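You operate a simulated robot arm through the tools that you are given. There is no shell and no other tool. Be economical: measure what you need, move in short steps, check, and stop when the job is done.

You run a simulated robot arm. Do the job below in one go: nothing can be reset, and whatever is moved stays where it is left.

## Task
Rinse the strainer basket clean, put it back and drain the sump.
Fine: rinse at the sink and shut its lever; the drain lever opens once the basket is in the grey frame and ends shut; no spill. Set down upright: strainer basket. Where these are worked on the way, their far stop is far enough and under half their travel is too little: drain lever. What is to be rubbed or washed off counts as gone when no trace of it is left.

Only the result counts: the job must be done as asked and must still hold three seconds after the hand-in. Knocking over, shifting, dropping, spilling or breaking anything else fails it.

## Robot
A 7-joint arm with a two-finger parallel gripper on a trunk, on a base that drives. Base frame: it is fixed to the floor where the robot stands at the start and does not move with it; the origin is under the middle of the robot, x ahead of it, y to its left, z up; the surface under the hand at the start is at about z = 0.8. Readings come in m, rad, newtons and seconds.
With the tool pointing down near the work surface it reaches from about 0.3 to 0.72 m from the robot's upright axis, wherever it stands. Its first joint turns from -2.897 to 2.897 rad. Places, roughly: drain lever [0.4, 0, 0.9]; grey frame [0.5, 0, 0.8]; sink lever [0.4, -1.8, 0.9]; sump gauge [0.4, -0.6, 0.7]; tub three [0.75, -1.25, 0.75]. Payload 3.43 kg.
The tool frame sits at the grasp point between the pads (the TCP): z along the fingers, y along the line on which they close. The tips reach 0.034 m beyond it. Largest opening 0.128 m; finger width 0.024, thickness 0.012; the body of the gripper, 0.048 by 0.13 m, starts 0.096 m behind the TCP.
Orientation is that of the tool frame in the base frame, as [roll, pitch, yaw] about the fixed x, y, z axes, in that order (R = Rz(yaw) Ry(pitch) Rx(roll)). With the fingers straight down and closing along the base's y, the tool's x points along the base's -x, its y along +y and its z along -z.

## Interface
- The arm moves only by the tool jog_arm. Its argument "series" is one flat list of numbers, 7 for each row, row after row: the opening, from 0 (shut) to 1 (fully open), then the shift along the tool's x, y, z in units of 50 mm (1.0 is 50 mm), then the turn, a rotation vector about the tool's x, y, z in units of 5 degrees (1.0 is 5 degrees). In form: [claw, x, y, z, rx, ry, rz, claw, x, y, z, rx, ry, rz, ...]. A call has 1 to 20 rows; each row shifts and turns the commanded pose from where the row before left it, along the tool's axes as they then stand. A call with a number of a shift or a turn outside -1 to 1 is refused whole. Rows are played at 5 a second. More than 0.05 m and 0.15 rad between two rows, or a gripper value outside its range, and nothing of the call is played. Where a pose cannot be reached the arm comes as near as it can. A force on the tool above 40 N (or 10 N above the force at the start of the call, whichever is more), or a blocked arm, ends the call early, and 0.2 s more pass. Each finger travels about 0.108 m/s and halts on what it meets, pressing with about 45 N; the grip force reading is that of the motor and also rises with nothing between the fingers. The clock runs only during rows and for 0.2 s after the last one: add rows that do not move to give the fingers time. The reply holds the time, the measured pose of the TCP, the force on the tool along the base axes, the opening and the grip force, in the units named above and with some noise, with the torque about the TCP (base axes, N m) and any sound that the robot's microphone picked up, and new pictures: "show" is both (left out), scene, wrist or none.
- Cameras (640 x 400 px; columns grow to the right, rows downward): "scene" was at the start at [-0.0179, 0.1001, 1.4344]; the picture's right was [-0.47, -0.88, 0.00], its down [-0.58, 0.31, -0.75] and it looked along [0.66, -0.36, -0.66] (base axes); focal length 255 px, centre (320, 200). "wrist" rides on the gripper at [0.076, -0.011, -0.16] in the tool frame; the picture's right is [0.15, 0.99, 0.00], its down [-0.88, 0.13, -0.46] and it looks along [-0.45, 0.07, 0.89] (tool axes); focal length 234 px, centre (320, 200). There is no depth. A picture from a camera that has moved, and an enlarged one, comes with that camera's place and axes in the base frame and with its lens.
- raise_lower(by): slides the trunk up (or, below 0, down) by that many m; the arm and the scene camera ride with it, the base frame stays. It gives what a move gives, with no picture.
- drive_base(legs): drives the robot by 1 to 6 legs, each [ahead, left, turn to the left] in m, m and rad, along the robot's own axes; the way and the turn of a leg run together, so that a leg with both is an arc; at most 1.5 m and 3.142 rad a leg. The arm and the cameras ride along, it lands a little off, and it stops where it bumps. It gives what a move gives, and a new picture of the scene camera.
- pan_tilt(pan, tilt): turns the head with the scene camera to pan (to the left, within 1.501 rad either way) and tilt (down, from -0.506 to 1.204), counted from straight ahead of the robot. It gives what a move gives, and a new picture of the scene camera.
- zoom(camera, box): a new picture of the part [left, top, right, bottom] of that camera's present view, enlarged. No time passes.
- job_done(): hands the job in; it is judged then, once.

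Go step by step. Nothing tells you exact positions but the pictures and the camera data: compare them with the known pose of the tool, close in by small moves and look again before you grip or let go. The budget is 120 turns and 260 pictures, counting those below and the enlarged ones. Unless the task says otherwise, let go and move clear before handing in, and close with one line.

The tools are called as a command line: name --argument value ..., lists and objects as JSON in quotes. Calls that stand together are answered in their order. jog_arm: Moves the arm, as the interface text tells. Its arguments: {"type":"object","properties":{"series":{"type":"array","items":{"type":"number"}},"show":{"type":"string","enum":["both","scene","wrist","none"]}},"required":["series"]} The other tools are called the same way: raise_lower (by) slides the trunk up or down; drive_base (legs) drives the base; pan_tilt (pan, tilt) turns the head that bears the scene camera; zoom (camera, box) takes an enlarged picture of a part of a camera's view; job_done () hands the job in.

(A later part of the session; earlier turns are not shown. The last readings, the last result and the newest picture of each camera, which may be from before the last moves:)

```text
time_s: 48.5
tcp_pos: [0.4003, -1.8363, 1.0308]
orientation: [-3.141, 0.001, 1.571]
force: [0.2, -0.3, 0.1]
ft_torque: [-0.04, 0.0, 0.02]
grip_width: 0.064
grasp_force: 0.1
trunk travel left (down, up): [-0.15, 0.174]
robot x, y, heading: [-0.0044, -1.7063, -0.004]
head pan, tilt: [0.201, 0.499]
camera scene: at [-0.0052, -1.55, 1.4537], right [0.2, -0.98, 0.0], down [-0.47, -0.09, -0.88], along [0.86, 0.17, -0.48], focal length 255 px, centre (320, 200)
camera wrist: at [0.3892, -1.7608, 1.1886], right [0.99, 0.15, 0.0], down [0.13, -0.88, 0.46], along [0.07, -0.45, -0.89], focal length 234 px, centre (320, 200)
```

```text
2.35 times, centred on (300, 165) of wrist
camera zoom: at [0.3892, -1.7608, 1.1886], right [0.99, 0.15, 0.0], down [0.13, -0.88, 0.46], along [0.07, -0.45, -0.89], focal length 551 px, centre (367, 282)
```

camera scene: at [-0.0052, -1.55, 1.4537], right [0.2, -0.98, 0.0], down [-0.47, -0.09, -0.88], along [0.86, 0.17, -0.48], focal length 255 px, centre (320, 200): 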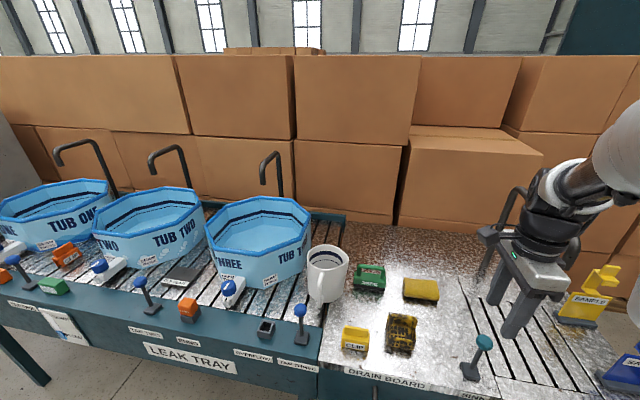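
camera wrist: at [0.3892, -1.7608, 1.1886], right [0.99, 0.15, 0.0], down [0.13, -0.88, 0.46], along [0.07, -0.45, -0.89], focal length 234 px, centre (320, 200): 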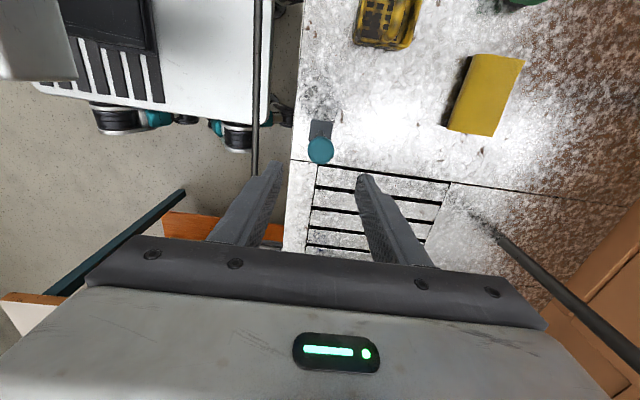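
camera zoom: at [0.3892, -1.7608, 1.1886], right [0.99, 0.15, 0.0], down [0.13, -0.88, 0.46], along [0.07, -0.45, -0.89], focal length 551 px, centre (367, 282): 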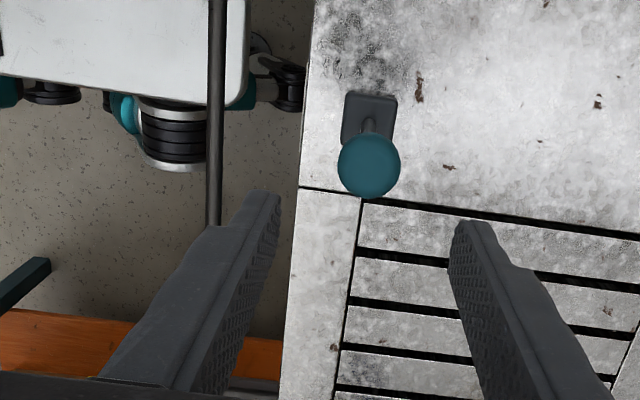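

The knob is right under the hand at (0.402, -1.833). I'll descend and grip it.

jog_arm --series '[0.5, 0, 0, 1, 0, 0, 0, 0.5, 0, 0, 1, 0, 0, 0, 0.5, 0, 0, 0.24, 0, 0, 0, 0.5, 0, 0, 0, 0, 0, 0, 0.22, 0, 0, 0, 0, 0, 0, 0.22, 0, 0, 0, 0, 0, 0, 0.22, 0, 0, 0, 0, 0, 0]'

```text
time_s: 50.1
tcp_pos: [0.3991, -1.8348, 0.9193]
orientation: [3.141, 0.001, 1.569]
force: [0.5, 0.0, -4.3]
ft_torque: [-0.02, -0.02, 0.0]
grip_width: 0.031
grasp_force: 44.9
trunk travel left (down, up): [-0.15, 0.174]
robot x, y, heading: [-0.0024, -1.7085, -0.004]
head pan, tilt: [0.201, 0.499]
camera scene: at [-0.0051, -1.55, 1.4536], right [0.2, -0.98, 0.0], down [-0.47, -0.09, -0.88], along [0.86, 0.17, -0.48], focal length 255 px, centre (320, 200)
camera wrist: at [0.3884, -1.7594, 1.0781], right [0.99, 0.15, 0.0], down [0.13, -0.88, 0.46], along [0.07, -0.45, -0.89], focal length 234 px, centre (320, 200)
```

scene: 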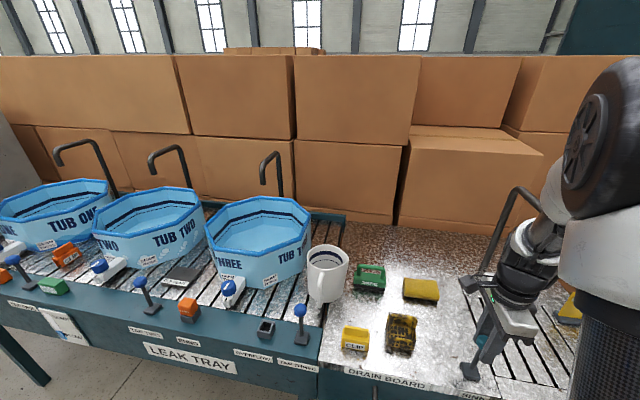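
wrist: 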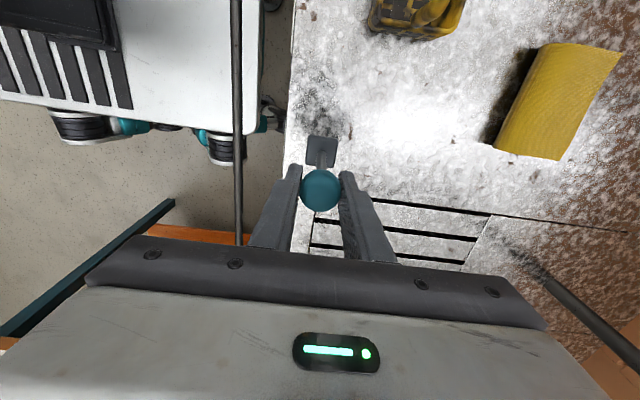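

The knob is gripped. I'll probe its travel with a small pull toward the robot.

jog_arm --series '[0.22, 0, -0.2, 0, 0, 0, 0, 0.22, 0, 0, 0, 0, 0, 0]' --show "none"

```text
time_s: 50.7
tcp_pos: [0.3892, -1.8345, 0.919]
orientation: [3.138, -0.001, 1.571]
force: [5.8, 4.8, 0.6]
ft_torque: [0.02, -0.58, 0.06]
grip_width: 0.0308
grasp_force: 44.7
trunk travel left (down, up): [-0.15, 0.174]
robot x, y, heading: [-0.0013, -1.712, 0.0]
head pan, tilt: [0.201, 0.499]
```

jog_arm --series '[0.22, 0, -0.2, 0.03, 0, 0, 0, 0.22, 0, -0.2, 0.05, 0, 0, 0, 0.22, 0, -0.2, 0.07, 0, 0, 0, 0.22, 0, 0, 0, 0, 0, 0]'

```text
time_s: 51.7
tcp_pos: [0.3617, -1.8366, 0.9134]
orientation: [3.136, 0.002, 1.571]
force: [18.7, 10.6, 20.4]
ft_torque: [0.27, -2.44, 0.08]
grip_width: 0.0327
grasp_force: 44.8
trunk travel left (down, up): [-0.15, 0.174]
robot x, y, heading: [-0.0022, -1.7052, 0.004]
head pan, tilt: [0.201, 0.499]
camera scene: at [-0.005, -1.5486, 1.4538], right [0.2, -0.98, 0.0], down [-0.47, -0.1, -0.88], along [0.86, 0.17, -0.48], focal length 255 px, centre (320, 200)
camera wrist: at [0.3503, -1.7594, 1.0717], right [0.99, 0.15, 0.01], down [0.13, -0.88, 0.46], along [0.07, -0.45, -0.89], focal length 234 px, centre (320, 200)
```

scene: 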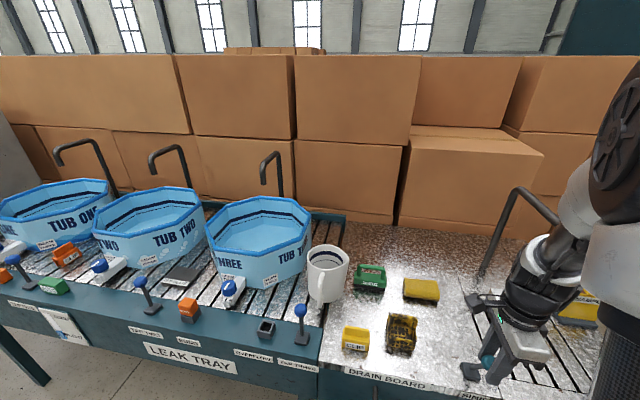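
wrist: 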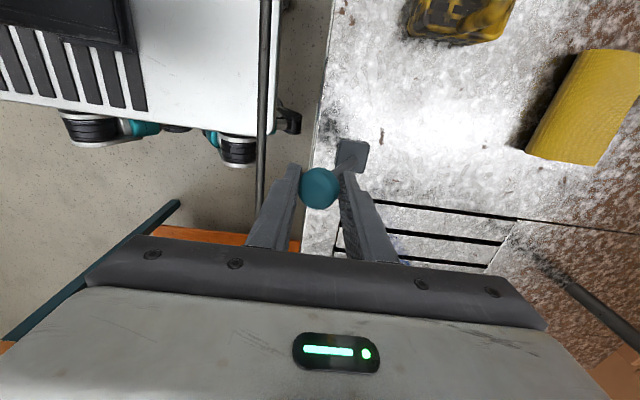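

The knob moves toward the robot, but the rod is now pressing on a finger. I'll tilt the tool along with the lever and then keep following its arc.

jog_arm --series '[0.22, 0, 0, 0, -1, 0, 0, 0.22, 0, 0, 0, -1, 0, 0, 0.22, 0, 0, 0, -1, 0, 0, 0.22, 0, 0, 0, -1, 0, 0, 0.22, 0, 0, 0, 0, 0, 0]'

zoom --camera "scene" --box '[430, 180, 610, 390]'

```text
time_s: 52.9
tcp_pos: [0.3595, -1.8362, 0.9118]
orientation: [2.793, 0.001, 1.568]
force: [-5.7, 0.1, -2.1]
ft_torque: [-0.04, 0.59, 0.0]
grip_width: 0.0304
grasp_force: 45.2
trunk travel left (down, up): [-0.15, 0.174]
robot x, y, heading: [-0.004, -1.7105, -0.0]
head pan, tilt: [0.201, 0.499]
camera scene: at [-0.0056, -1.55, 1.4536], right [0.2, -0.98, 0.0], down [-0.47, -0.09, -0.88], along [0.86, 0.17, -0.48], focal length 255 px, centre (320, 200)
camera wrist: at [0.2951, -1.76, 1.0563], right [0.93, 0.15, 0.34], down [-0.03, -0.88, 0.47], along [0.37, -0.45, -0.81], focal length 234 px, centre (320, 200)
```

scene: 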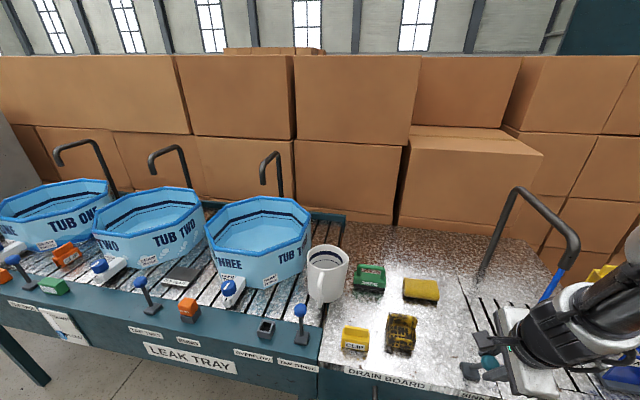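
wrist: 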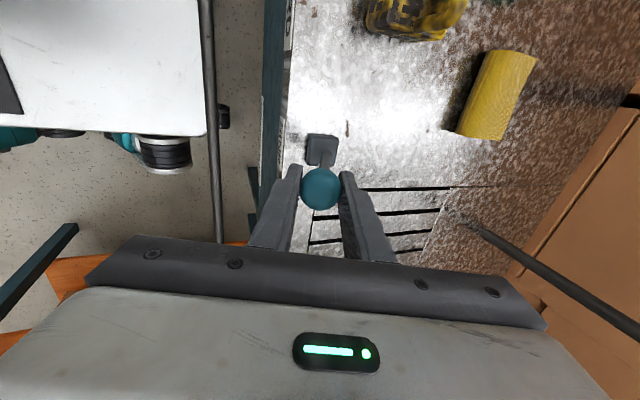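

```text
1.90 times, centred on (520, 285) of scene
camera zoom: at [-0.0056, -1.55, 1.4536], right [0.2, -0.98, 0.0], down [-0.47, -0.09, -0.88], along [0.86, 0.17, -0.48], focal length 485 px, centre (-61, 38)
```

zoom: 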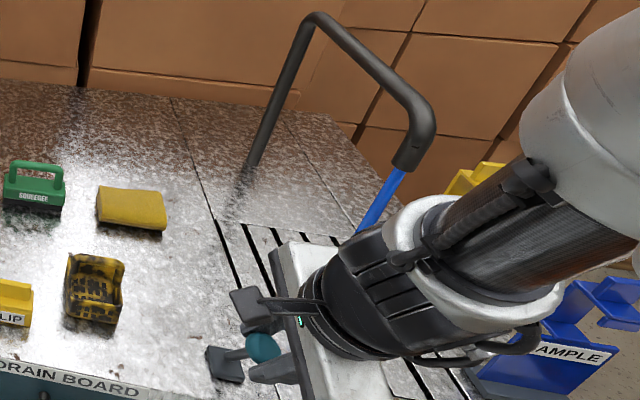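

Water is already running from the spout. I'll take the lever a bit further, then release and back away along the tool axis.

jog_arm --series '[0.22, 0, -0.18, 0, -1, 0, 0, 0.22, 0, -0.18, 0, -1, 0, 0, 0.22, 0, -0.18, 0, -1, 0, 0, 0.22, 0, 0, 0, 0, 0, 0, 0.5, 0, 0, 0, 0, 0, 0, 0.5, 0, 0, 0, 0, 0, 0, 0.5, 0, 0, -0.5, 0, 0, 0, 0.5, 0, 0, -1, 0, 0, 0, 0.5, 0, 0, -0.5, 0, 0, 0, 0.5, 0, 0, 0, 0, 0, 0]'

zoom --camera "scene" --box '[430, 180, 610, 390]'

```text
time_s: 55.1
tcp_pos: [0.342, -1.8775, 0.995]
orientation: [2.533, -0.002, 1.571]
force: [-0.4, -0.1, 0.3]
ft_torque: [0.01, -0.01, -0.02]
grip_width: 0.0639
grasp_force: 0.2
out of reach, approached as far as the arm can: row 1, 2, 3, 7, 8
trunk travel left (down, up): [-0.15, 0.174]
robot x, y, heading: [-0.0069, -1.7109, 0.0]
head pan, tilt: [0.201, 0.499]
camera scene: at [-0.0054, -1.5498, 1.4537], right [0.2, -0.98, 0.0], down [-0.47, -0.1, -0.88], along [0.86, 0.17, -0.48], focal length 255 px, centre (320, 200)
camera wrist: at [0.2414, -1.8019, 1.1183], right [0.81, 0.15, 0.57], down [-0.15, -0.88, 0.45], along [0.56, -0.45, -0.69], focal length 234 px, centre (320, 200)
```

scene: 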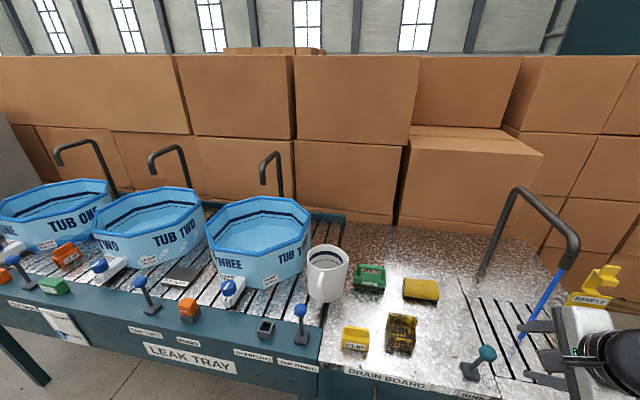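
wrist: 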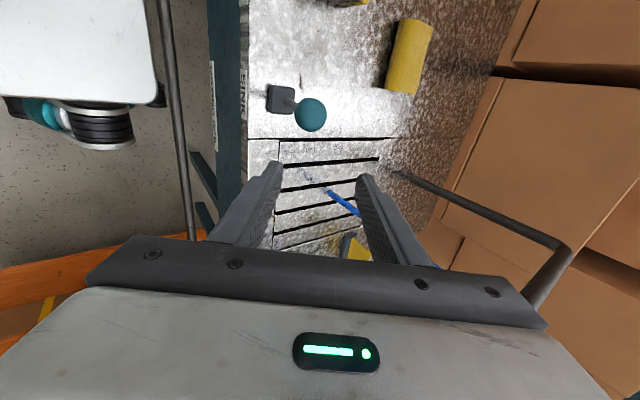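

```text
1.90 times, centred on (520, 285) of scene
camera zoom: at [-0.0054, -1.5498, 1.4537], right [0.2, -0.98, 0.0], down [-0.47, -0.1, -0.88], along [0.86, 0.17, -0.48], focal length 485 px, centre (-61, 38)
```

zoom: 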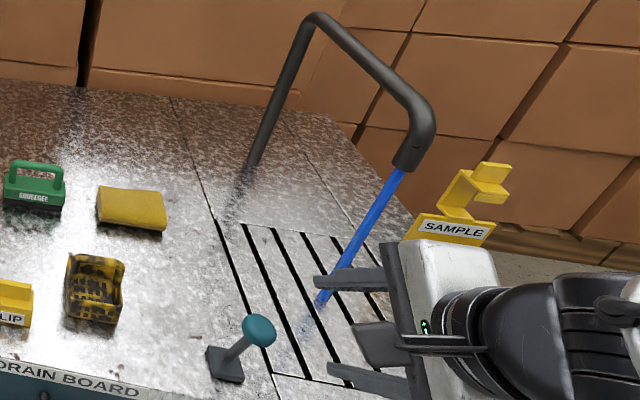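

The stream falls at about (0.516, -2.0) into the grate. I'll keep the 35° tilt and go back to the basket for a tilted regrip on the bail.

jog_arm --series '[0.5, 1, 0, 0, 0, 0, 0, 0.5, 1, 0, 0, 0, 0, 0, 0.5, 1, 0, 0, 0, 0, 0, 0.5, 0.94, 0, 0, 0, 0, 0, 0.5, 0, 0.52, 0.4, 0, 0, 0, 0.5, 0, 0, 0.6, 0, 0, 0, 0.4, 0, 0, 0, 0, 0, 0]'

zoom --camera "wrist" --box '[220, 80, 420, 250]'

```text
time_s: 56.7
tcp_pos: [0.4382, -1.7021, 1.0023]
orientation: [2.529, 0.003, 1.57]
force: [0.2, 0.4, 0.5]
ft_torque: [-0.02, 0.0, 0.03]
grip_width: 0.0512
grasp_force: 0.1
out of reach, approached as far as the arm can: row 1, 2, 3
trunk travel left (down, up): [-0.15, 0.174]
robot x, y, heading: [-0.003, -1.7085, -0.005]
head pan, tilt: [0.201, 0.499]
camera scene: at [-0.005, -1.55, 1.4537], right [0.2, -0.98, 0.0], down [-0.47, -0.09, -0.88], along [0.86, 0.17, -0.48], focal length 255 px, centre (320, 200)
camera wrist: at [0.3376, -1.6263, 1.1255], right [0.81, 0.15, 0.57], down [-0.16, -0.88, 0.45], along [0.57, -0.45, -0.69], focal length 234 px, centre (320, 200)
```

scene: 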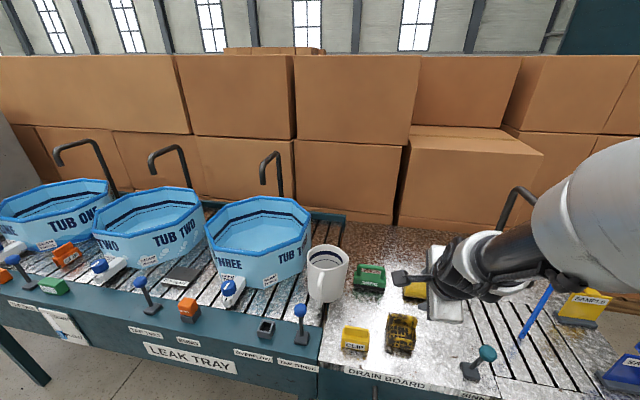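
wrist: 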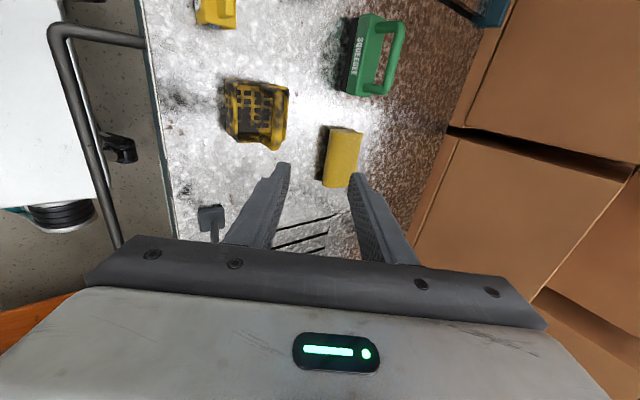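

```text
2.35 times, centred on (320, 165) of wrist
camera zoom: at [0.3376, -1.6263, 1.1255], right [0.81, 0.15, 0.57], down [-0.16, -0.88, 0.45], along [0.57, -0.45, -0.69], focal length 551 px, centre (320, 282)
```

zoom: 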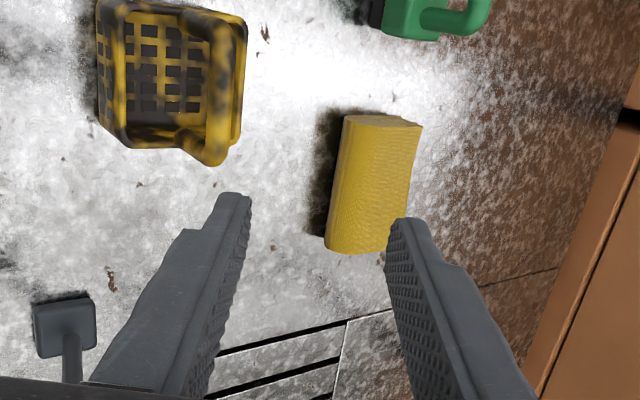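

jog_arm --series '[0.4, 0.42, -0.7, 0, 0, 0, 0, 0.4, 0, -0.44, 0.6, 0, 0, 0, 0.4, 0, 0, 0, 0, 0, 0]' --show "wrist"

zoom --camera "wrist" --box '[220, 80, 420, 250]'

```text
time_s: 57.5
tcp_pos: [0.4164, -1.6834, 0.9694]
orientation: [2.538, 0.009, 1.568]
force: [0.0, 0.6, -0.9]
ft_torque: [-0.01, -0.04, -0.01]
grip_width: 0.051
grasp_force: 0.1
out of reach, approached as far as the arm can: row 1, 2
trunk travel left (down, up): [-0.15, 0.174]
robot x, y, heading: [-0.0028, -1.7088, -0.002]
head pan, tilt: [0.201, 0.499]
camera wrist: at [0.3171, -1.6065, 1.0934], right [0.81, 0.15, 0.56], down [-0.15, -0.88, 0.46], along [0.56, -0.46, -0.69], focal length 234 px, centre (320, 200)
```

wrist: 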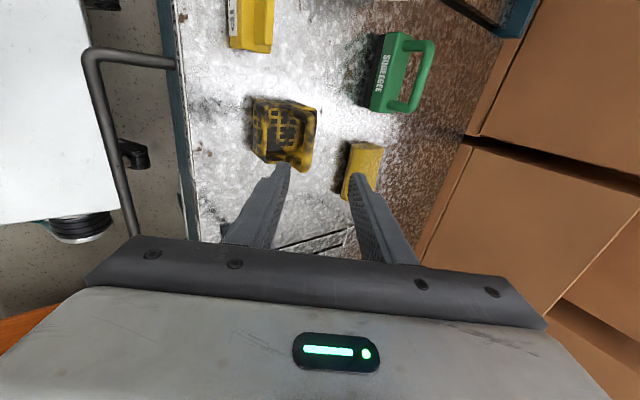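

```text
2.35 times, centred on (320, 165) of wrist
camera zoom: at [0.3171, -1.6065, 1.0934], right [0.81, 0.15, 0.56], down [-0.15, -0.88, 0.46], along [0.56, -0.46, -0.69], focal length 551 px, centre (320, 282)
```

zoom: 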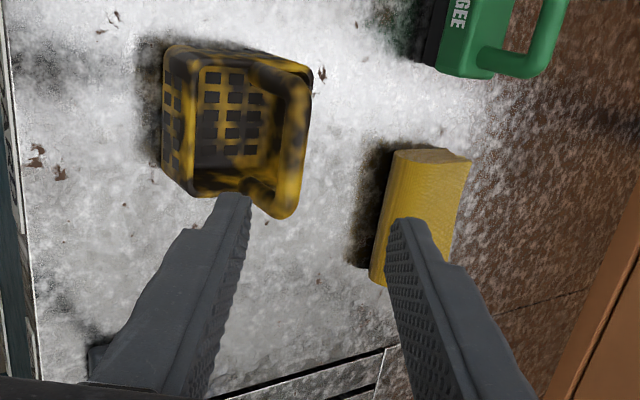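

The arm is too folded to tilt here, so I'll rise a little and move the base back and right for better reach.

jog_arm --series '[0.4, 0, 0.57, -0.82, 0, 0, 0, 0.4, 0, 0, 0, 0, 0, 0]' --show "none"

drive_base --legs '[[-0.1, -0.1, 0]]'

```text
time_s: 58.1
tcp_pos: [0.4125, -1.6845, 1.0089]
orientation: [2.561, -0.018, 1.568]
force: [0.6, 0.3, 0.1]
ft_torque: [0.0, -0.03, 0.02]
grip_width: 0.0512
grasp_force: 0.1
trunk travel left (down, up): [-0.15, 0.174]
robot x, y, heading: [-0.0017, -1.7055, -0.002]
head pan, tilt: [0.201, 0.499]
```

```text
time_s: 59.7
tcp_pos: [0.312, -1.7807, 1.0093]
orientation: [2.557, -0.018, 1.571]
force: [0.1, -0.6, 0.6]
ft_torque: [-0.01, 0.01, 0.02]
grip_width: 0.0511
grasp_force: 0.1
trunk travel left (down, up): [-0.15, 0.174]
robot x, y, heading: [-0.1063, -1.8032, 0.004]
head pan, tilt: [0.201, 0.499]
camera scene: at [-0.1068, -1.6468, 1.4501], right [0.22, -0.98, 0.0], down [-0.5, -0.11, -0.86], along [0.84, 0.19, -0.51], focal length 255 px, centre (320, 200)
```

scene: 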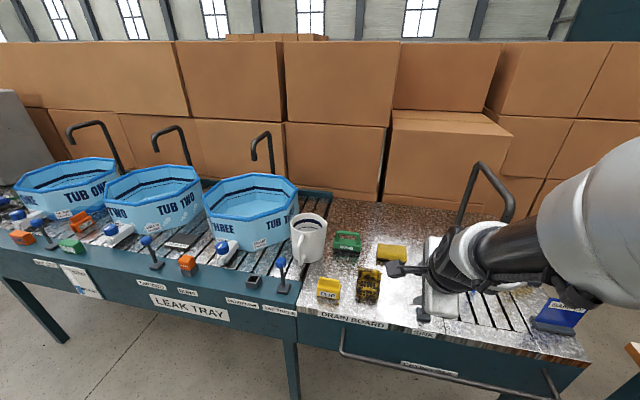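

jog_arm --series '[0.4, 1, 0, 0, 0, 0, 0, 0.4, 1, 0, 0, 0, 0, 0, 0.4, 0, 0.85, 0, 0, 0, 0, 0.4, 0, 0, 1, 0, 0, 0, 0.4, 0, 0, 1, 0, 0, 0, 0.4, 0, 0, 0, 0, 0, 0, 0.4, 0, 0, 0, 0, 0, 0]' --show "wrist"

zoom --camera "wrist" --box '[220, 80, 420, 250]'

```text
time_s: 61.3
tcp_pos: [0.4005, -1.6799, 0.9508]
orientation: [2.556, -0.015, 1.572]
force: [-0.3, 0.0, -0.7]
ft_torque: [0.03, 0.02, -0.03]
grip_width: 0.0515
grasp_force: 0.1
trunk travel left (down, up): [-0.15, 0.174]
robot x, y, heading: [-0.1051, -1.8058, -0.001]
head pan, tilt: [0.201, 0.499]
camera wrist: at [0.3039, -1.606, 1.0784], right [0.82, 0.14, 0.55], down [-0.14, -0.89, 0.44], along [0.55, -0.44, -0.71], focal length 234 px, centre (320, 200)
```

wrist: 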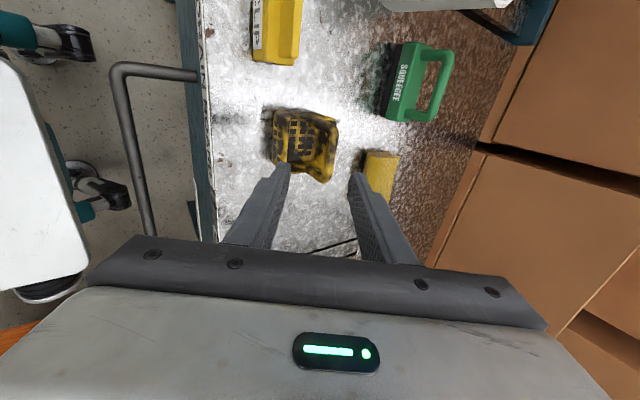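

```text
2.35 times, centred on (320, 165) of wrist
camera zoom: at [0.3039, -1.606, 1.0784], right [0.82, 0.14, 0.55], down [-0.14, -0.89, 0.44], along [0.55, -0.44, -0.71], focal length 551 px, centre (320, 282)
```

zoom: 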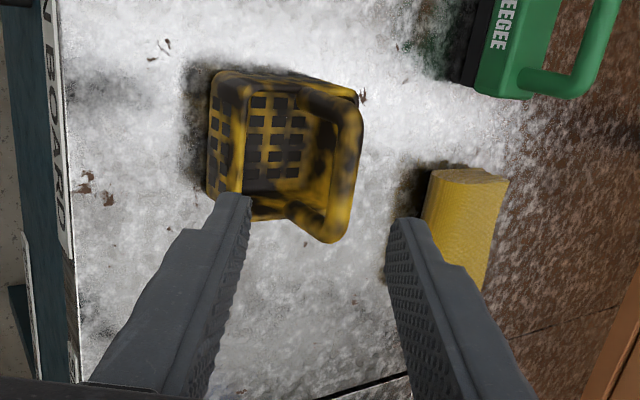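

jog_arm --series '[0.4, 0, 0.15, 0.4, 0, 0, 0, 0.4, 0, 0, 0.4, 0, 0, 0, 0.4, 0, 0, 0.4, 0, 0, 0, 0.4, 0, 0, 0, 0, 0, 0]'

zoom --camera "wrist" --box '[240, 100, 400, 230]'

zoom --camera "scene" --box '[320, 220, 460, 330]'

```text
time_s: 62.3
tcp_pos: [0.4398, -1.6802, 0.9039]
orientation: [2.56, -0.017, 1.574]
force: [-0.4, -0.3, 0.1]
ft_torque: [0.02, 0.03, 0.03]
grip_width: 0.051
grasp_force: 0.0
trunk travel left (down, up): [-0.15, 0.174]
robot x, y, heading: [-0.1033, -1.8059, 0.006]
head pan, tilt: [0.201, 0.499]
camera scene: at [-0.1056, -1.648, 1.4537], right [0.2, -0.98, 0.0], down [-0.47, -0.1, -0.88], along [0.86, 0.18, -0.48], focal length 255 px, centre (320, 200)
camera wrist: at [0.3431, -1.6059, 1.0309], right [0.83, 0.14, 0.55], down [-0.14, -0.89, 0.44], along [0.55, -0.44, -0.71], focal length 234 px, centre (320, 200)
```

scene: 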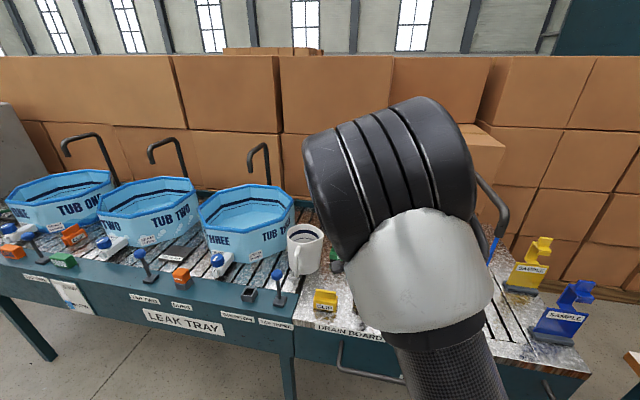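
wrist: 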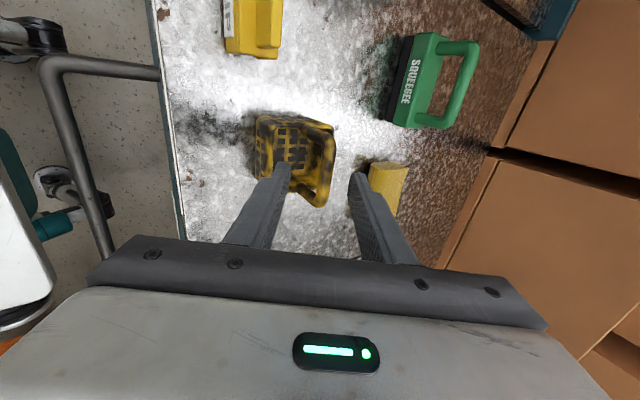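

```text
3.08 times, centred on (320, 165) of wrist
camera zoom: at [0.3431, -1.6059, 1.0309], right [0.83, 0.14, 0.55], down [-0.14, -0.89, 0.44], along [0.55, -0.44, -0.71], focal length 720 px, centre (320, 308)
```

zoom: 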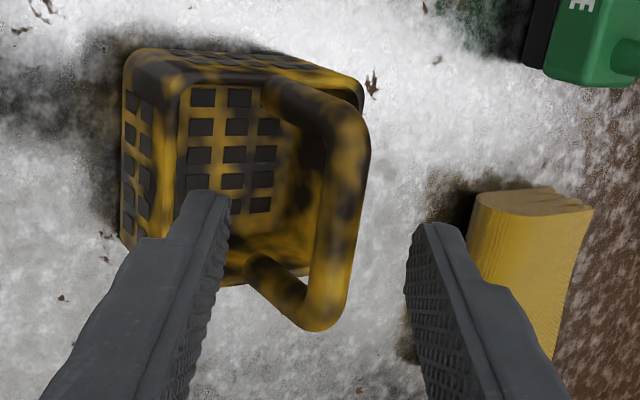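

```text
3.64 times, centred on (390, 275) of scene
camera zoom: at [-0.1056, -1.648, 1.4537], right [0.2, -0.98, 0.0], down [-0.47, -0.1, -0.88], along [0.86, 0.18, -0.48], focal length 927 px, centre (66, -73)
```

zoom: 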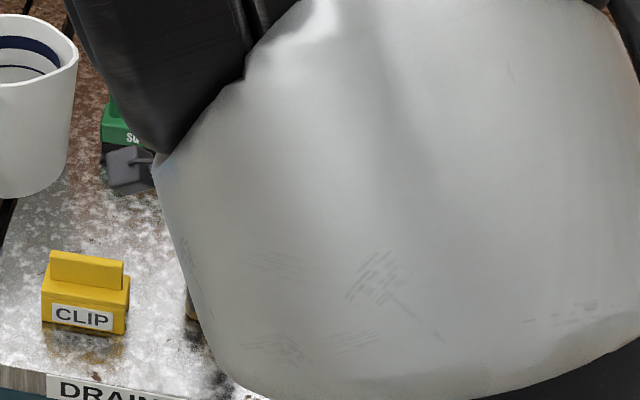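

jog_arm --series '[0.4, 0, 0.1, 0.3, 0, 0, 0, 0.4, 0, 0, 0.3, 0, 0, 0, 0.4, 0, 0, 0, 0, 0, 0]' --show "wrist"

zoom --camera "wrist" --box '[240, 100, 400, 230]'

```text
time_s: 63.1
tcp_pos: [0.461, -1.6784, 0.8813]
orientation: [2.557, -0.018, 1.573]
force: [0.4, 0.8, -0.3]
ft_torque: [0.0, 0.0, 0.02]
grip_width: 0.0511
grasp_force: 0.0
trunk travel left (down, up): [-0.15, 0.174]
robot x, y, heading: [-0.1043, -1.8049, 0.002]
head pan, tilt: [0.201, 0.499]
camera wrist: at [0.3643, -1.6048, 1.0091], right [0.82, 0.14, 0.55], down [-0.14, -0.89, 0.44], along [0.55, -0.44, -0.71], focal length 234 px, centre (320, 200)
```

wrist: 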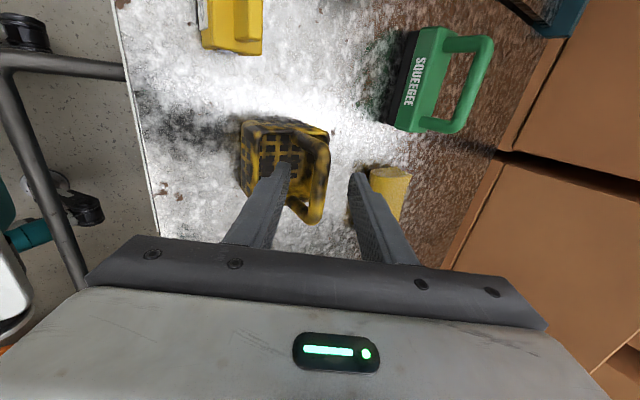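

```text
3.08 times, centred on (320, 165) of wrist
camera zoom: at [0.3643, -1.6048, 1.0091], right [0.82, 0.14, 0.55], down [-0.14, -0.89, 0.44], along [0.55, -0.44, -0.71], focal length 720 px, centre (320, 308)
```

zoom: 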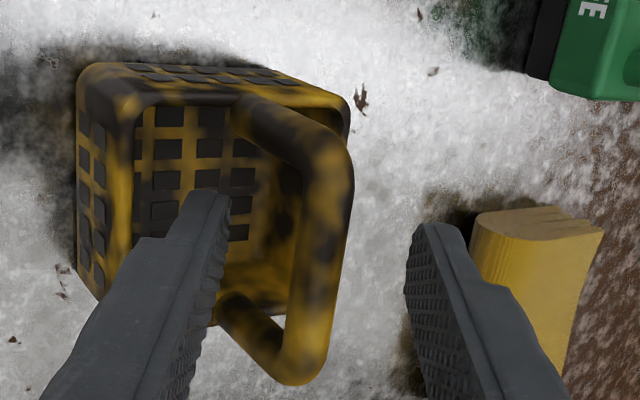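

The bar is between the fingers. I'll close and check.

jog_arm --series '[0.2, 0, 0.0, 0, 0, 0, 0, 0.2, 0, 0, 0, 0, 0, 0, 0, 0, 0, 0, 0, 0, 0, 0, 0, 0, 0, 0, 0, 0, 0, 0, 0, 0, 0, 0, 0]' --show "wrist"

zoom --camera "wrist" --box '[240, 100, 400, 230]'

```text
time_s: 64.3
tcp_pos: [0.4612, -1.6793, 0.8819]
orientation: [2.557, -0.017, 1.573]
force: [1.1, 0.6, 0.6]
ft_torque: [-0.03, 0.0, 0.03]
grip_width: 0.0101
grasp_force: 44.8
trunk travel left (down, up): [-0.15, 0.174]
robot x, y, heading: [-0.1001, -1.8087, 0.0]
head pan, tilt: [0.201, 0.499]
camera wrist: at [0.3641, -1.605, 1.0092], right [0.83, 0.14, 0.55], down [-0.14, -0.89, 0.44], along [0.55, -0.44, -0.71], focal length 234 px, centre (320, 200)
```

wrist: 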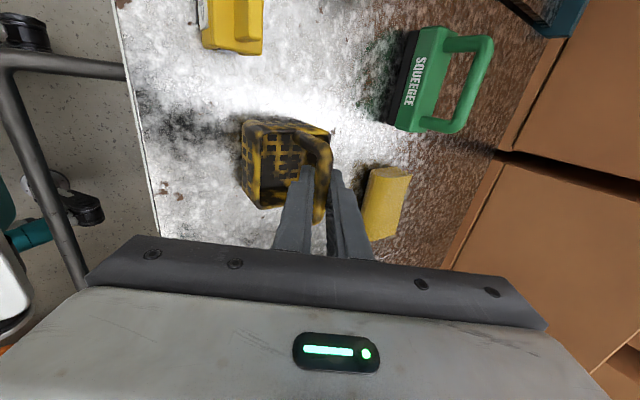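

```text
3.08 times, centred on (320, 165) of wrist
camera zoom: at [0.3641, -1.605, 1.0092], right [0.83, 0.14, 0.55], down [-0.14, -0.89, 0.44], along [0.55, -0.44, -0.71], focal length 720 px, centre (320, 308)
```

zoom: 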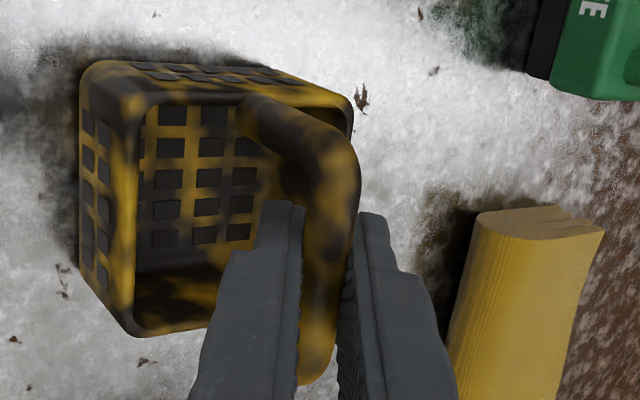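

The basket is held level with the hand tilted. I'll lift it, tilt a bit more to clear the spout, and traverse to the sink in front of the stream.

jog_arm --series '[0, 0, 0.55, -0.83, 0, 0, 0, 0, 0, 0.55, -0.83, 0, 0, 0, 0, 0, 0, 0, -1, 0, 0, 0, 0, 0, 0, -1, 0, 0, 0, 0, 0, 0, -1, 0, 0, 0, 0, 0, 0, -1, 0, 0, 0, 0, -0.37, -0.5, 0, 0, 0, 0, -1, 0, 0, 0, 0, 0, 0, -1, 0, 0, 0, 0, 0, 0, -1, 0, 0, 0, 0, 0, 0, 0, 0, 0, 0, 0, 0, 0, 0, 0, 0, 0, 0, 0]'

```text
time_s: 66.9
tcp_pos: [0.4338, -1.8311, 0.9794]
orientation: [2.21, -0.019, 1.572]
force: [0.5, -0.3, -0.8]
ft_torque: [0.01, -0.01, -0.03]
grip_width: 0.0106
grasp_force: 44.0
trunk travel left (down, up): [-0.15, 0.174]
robot x, y, heading: [-0.1043, -1.8028, -0.001]
head pan, tilt: [0.201, 0.499]
camera scene: at [-0.1056, -1.6481, 1.4537], right [0.2, -0.98, 0.0], down [-0.47, -0.1, -0.88], along [0.86, 0.18, -0.48], focal length 255 px, centre (320, 200)
camera wrist: at [0.2986, -1.7561, 1.0657], right [0.59, 0.13, 0.8], down [-0.29, -0.89, 0.36], along [0.76, -0.44, -0.48], focal length 234 px, centre (320, 200)
```

scene: 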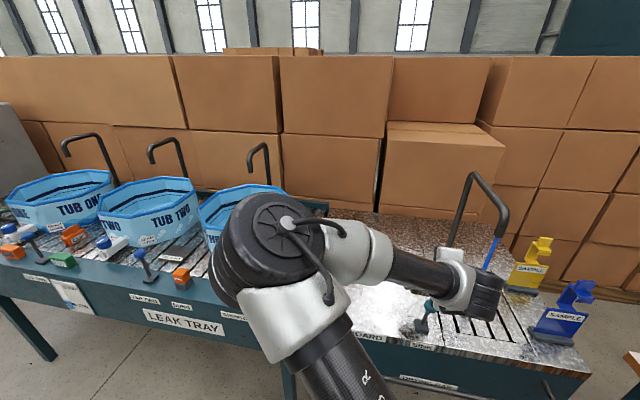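
wrist: 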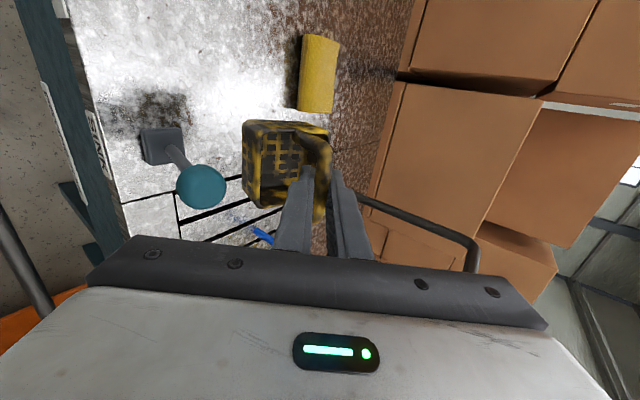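

jog_arm --series '[0, -1, 0, 0, 0, 0, 0, 0, -1, 0, 0, 0, 0, 0, 0, -1, 0, 0, 0, 0, 0, 0, -0.45, 0, 0, 0, 0, 0, 0, 0, -0.6, 0.45, 0, 0, 0, 0, 0, -0.6, 0.45, 0, 0, 0, 0, 0, 0, 0, 0, 0, 0]'

zoom --camera "scene" --box '[400, 160, 560, 360]'

```text
time_s: 68.5
tcp_pos: [0.4352, -1.9985, 0.9]
orientation: [2.208, -0.017, 1.573]
force: [0.2, -0.7, -0.3]
ft_torque: [0.04, -0.01, 0.04]
grip_width: 0.0107
grasp_force: 43.9
trunk travel left (down, up): [-0.15, 0.174]
robot x, y, heading: [-0.1029, -1.8088, 0.005]
head pan, tilt: [0.201, 0.499]
camera scene: at [-0.1055, -1.6481, 1.4537], right [0.2, -0.98, 0.0], down [-0.47, -0.1, -0.88], along [0.86, 0.18, -0.48], focal length 255 px, centre (320, 200)
camera wrist: at [0.3009, -1.9237, 0.9853], right [0.59, 0.13, 0.8], down [-0.29, -0.89, 0.36], along [0.76, -0.44, -0.48], focal length 234 px, centre (320, 200)
```

scene: 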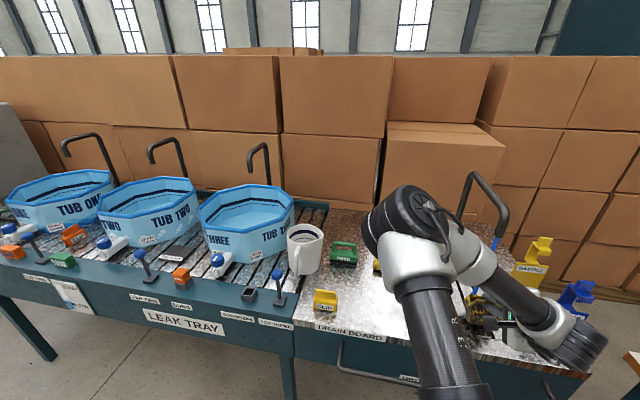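
wrist: 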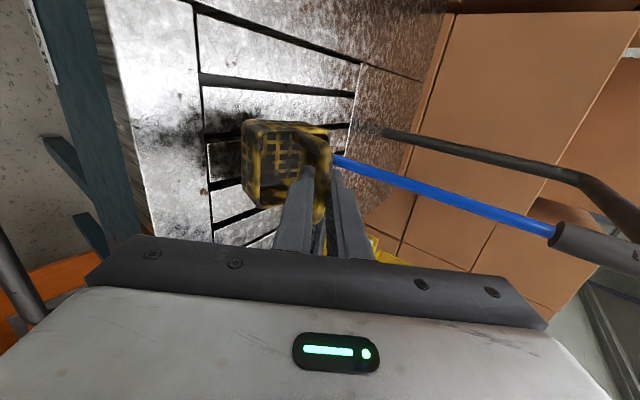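

```text
2.00 times, centred on (480, 260) of scene
camera zoom: at [-0.1055, -1.6481, 1.4537], right [0.2, -0.98, 0.0], down [-0.47, -0.1, -0.88], along [0.86, 0.18, -0.48], focal length 510 px, centre (0, 80)
```

zoom: 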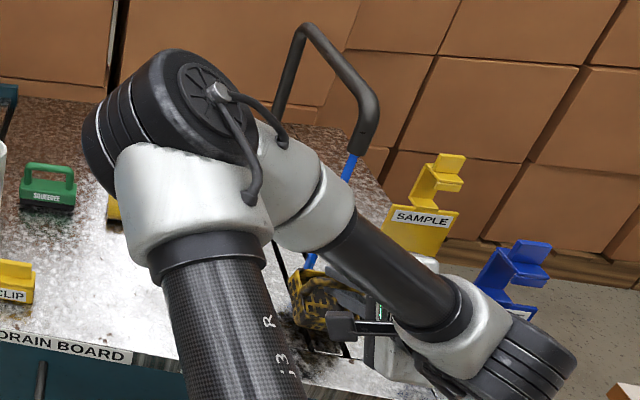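

The basket is just in front of the stream, below the spout. I'll move it forward into the water.

jog_arm --series '[0, 0, 0.2, 0.26, 0, 0, 0, 0, 0, 0.2, 0.26, 0, 0, 0, 0, 0, 0.2, 0.26, 0, 0, 0, 0, 0, 0.17, 0.25, 0, 0, 0, 0, 0, 0, 0, 0, 0, 0, 0, 0, 0, 0, 0, 0, 0]'

zoom --camera "wrist" --box '[220, 80, 420, 250]'

```text
time_s: 69.9
tcp_pos: [0.4985, -2.0017, 0.9032]
orientation: [2.207, -0.018, 1.572]
force: [-0.3, -0.2, -0.6]
ft_torque: [0.0, 0.01, -0.01]
grip_width: 0.0106
grasp_force: 43.9
trunk travel left (down, up): [-0.15, 0.174]
robot x, y, heading: [-0.1023, -1.8041, -0.0]
head pan, tilt: [0.201, 0.499]
camera scene: at [-0.1056, -1.6481, 1.4537], right [0.2, -0.98, 0.0], down [-0.47, -0.1, -0.88], along [0.86, 0.18, -0.48], focal length 255 px, centre (320, 200)
camera wrist: at [0.3637, -1.9272, 0.9889], right [0.59, 0.13, 0.8], down [-0.29, -0.89, 0.36], along [0.76, -0.44, -0.48], focal length 234 px, centre (320, 200)
```

scene: 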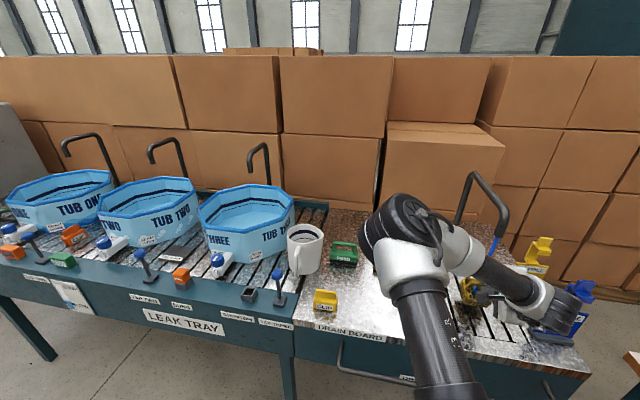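
wrist: 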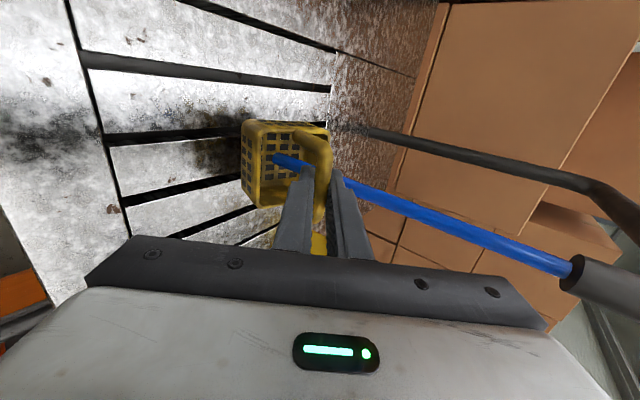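

```text
2.35 times, centred on (320, 165) of wrist
camera zoom: at [0.3637, -1.9272, 0.9889], right [0.59, 0.13, 0.8], down [-0.29, -0.89, 0.36], along [0.76, -0.44, -0.48], focal length 551 px, centre (320, 282)
```

zoom: 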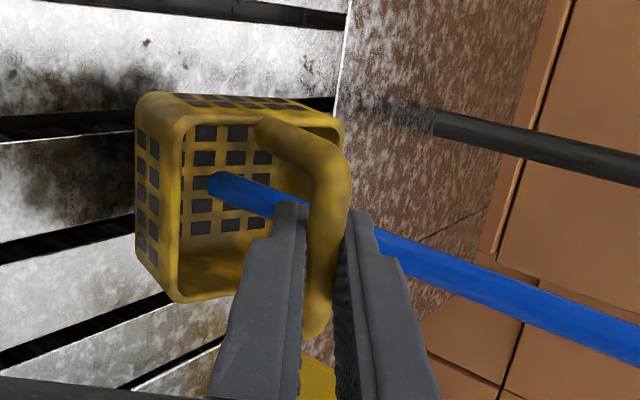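

The grime is washing off fast. I'll hold it in the stream for several more seconds, shifting slightly in it.

jog_arm --series '[0, 0, 0, 0, 0, 0, 0, 0, 0, 0, 0, 0, 0, 0, 0, 0, 0, 0, 0, 0, 0, 0, 0, 0, 0, 0, 0, 0, 0, 0, 0, 0, 0, 0, 0, 0, 0, 0, 0, 0, 0, 0, 0, 0.3, 0, 0, 0, 0, 0, 0, 0, 0, 0, 0, 0, 0, 0, 0, 0, 0, 0, 0, 0, 0, -0.3, 0, 0, 0, 0, 0, 0, -0.3, 0, 0, 0, 0, 0, 0, 0, 0, 0, 0, 0, 0, 0, 0, 0, 0, 0, 0, 0, 0, 0.3, 0, 0, 0, 0, 0, 0, 0, 0, 0, 0, 0, 0, 0, 0, 0, 0, 0, 0, 0, 0, 0, 0, 0, 0, 0, 0]' --show "wrist"

zoom --camera "wrist" --box '[230, 100, 350, 240]'

zoom --camera "scene" --box '[440, 220, 540, 350]'

```text
time_s: 73.5
tcp_pos: [0.4972, -2.0012, 0.9038]
orientation: [2.205, -0.018, 1.572]
force: [1.0, -0.2, -0.4]
ft_torque: [-0.02, 0.02, 0.04]
grip_width: 0.0105
grasp_force: 43.9
trunk travel left (down, up): [-0.15, 0.174]
robot x, y, heading: [-0.1009, -1.8062, 0.005]
head pan, tilt: [0.201, 0.499]
camera wrist: at [0.3631, -1.9267, 0.9909], right [0.59, 0.13, 0.8], down [-0.29, -0.89, 0.36], along [0.76, -0.44, -0.48], focal length 234 px, centre (320, 200)
```

wrist: 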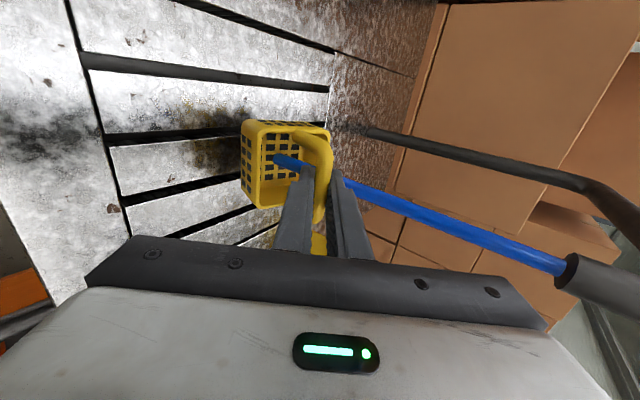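

```text
2.86 times, centred on (290, 170) of wrist
camera zoom: at [0.3631, -1.9267, 0.9909], right [0.59, 0.13, 0.8], down [-0.29, -0.89, 0.36], along [0.76, -0.44, -0.48], focal length 669 px, centre (406, 286)
```

zoom: 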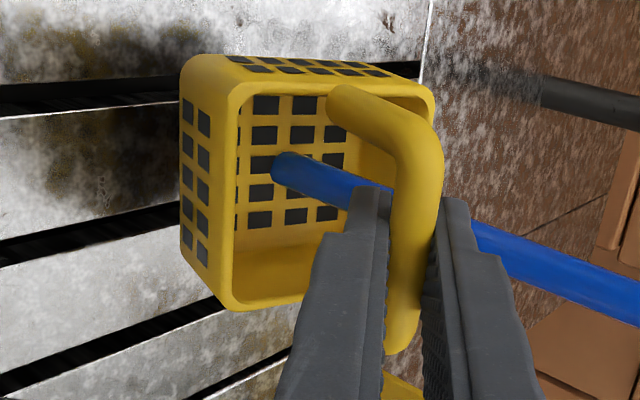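

```text
3.08 times, centred on (490, 285) of scene
camera zoom: at [-0.1056, -1.6481, 1.4537], right [0.2, -0.98, 0.0], down [-0.47, -0.1, -0.88], along [0.86, 0.18, -0.48], focal length 784 px, centre (-203, -62)
```

zoom: 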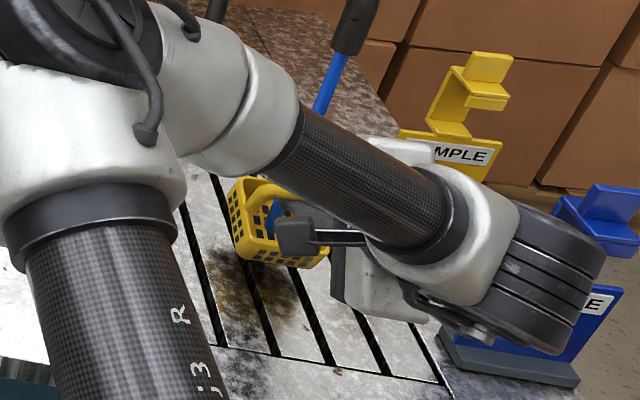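

The basket is clean. After a little more rinsing I'll back out along the same path.

jog_arm --series '[0, 0, 0, 0, 0, 0, 0, 0, 0, 0, 0, 0, 0, 0, 0, 0, 0, 0, 0, 0, 0, 0, 0, 0, 0, 0, 0, 0, 0, 0, 0, 0, 0, 0, 0, 0, 0, -0.4, -0.52, 0, 0, 0, 0, 0, -0.37, -0.51, 0, 0, 0, 0, 0, 0.6, -0.45, 0, 0, 0, 0, 0, 0.6, -0.45, 0, 0, 0, 0, 1, 0, 0, 0, 0, 0, 0, 1, 0, 0, 0, 0, 0, 0, 1, 0, 0, 0, 0, 0, 0, 1, 0, 0, 0, 0, 0, 0, 1, 0, 0, 0, 0, 0, 0, 1, 0, 0, 0, 0, 0, 0, 0.45, 0, 0, 0, 0, 0, 0, 0, 0, 0, 0, 0, 0]'

zoom --camera "scene" --box '[340, 180, 540, 350]'

```text
time_s: 77.1
tcp_pos: [0.436, -1.6821, 0.9804]
orientation: [2.209, -0.02, 1.57]
force: [-0.5, 0.4, -0.7]
ft_torque: [-0.03, 0.01, 0.02]
grip_width: 0.0105
grasp_force: 44.2
trunk travel left (down, up): [-0.15, 0.174]
robot x, y, heading: [-0.0993, -1.8055, 0.004]
head pan, tilt: [0.201, 0.499]
camera scene: at [-0.1057, -1.648, 1.4537], right [0.2, -0.98, 0.0], down [-0.47, -0.1, -0.88], along [0.86, 0.18, -0.48], focal length 255 px, centre (320, 200)
camera wrist: at [0.3017, -1.6075, 1.0669], right [0.59, 0.13, 0.8], down [-0.29, -0.89, 0.36], along [0.76, -0.44, -0.48], focal length 234 px, centre (320, 200)
```

scene: 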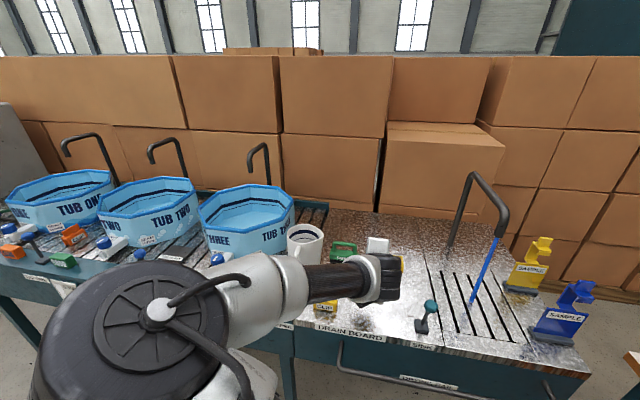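
wrist: 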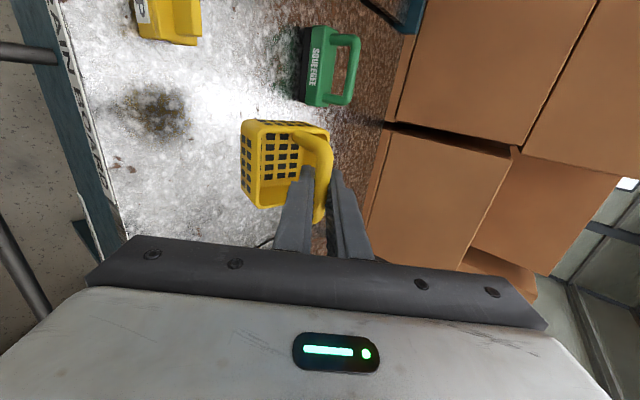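

```text
2.35 times, centred on (440, 265) of scene
camera zoom: at [-0.1057, -1.648, 1.4537], right [0.2, -0.98, 0.0], down [-0.47, -0.1, -0.88], along [0.86, 0.18, -0.48], focal length 600 px, centre (38, 47)
```

zoom: 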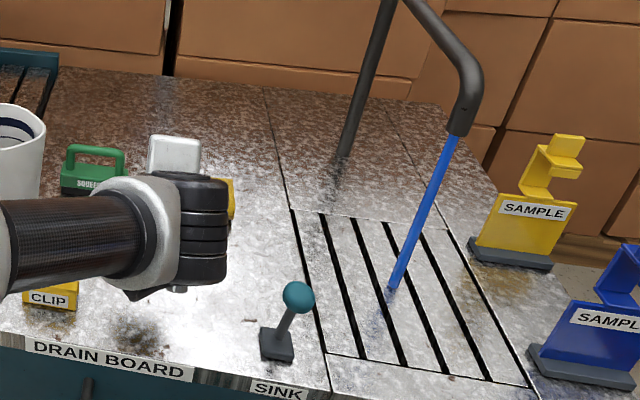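

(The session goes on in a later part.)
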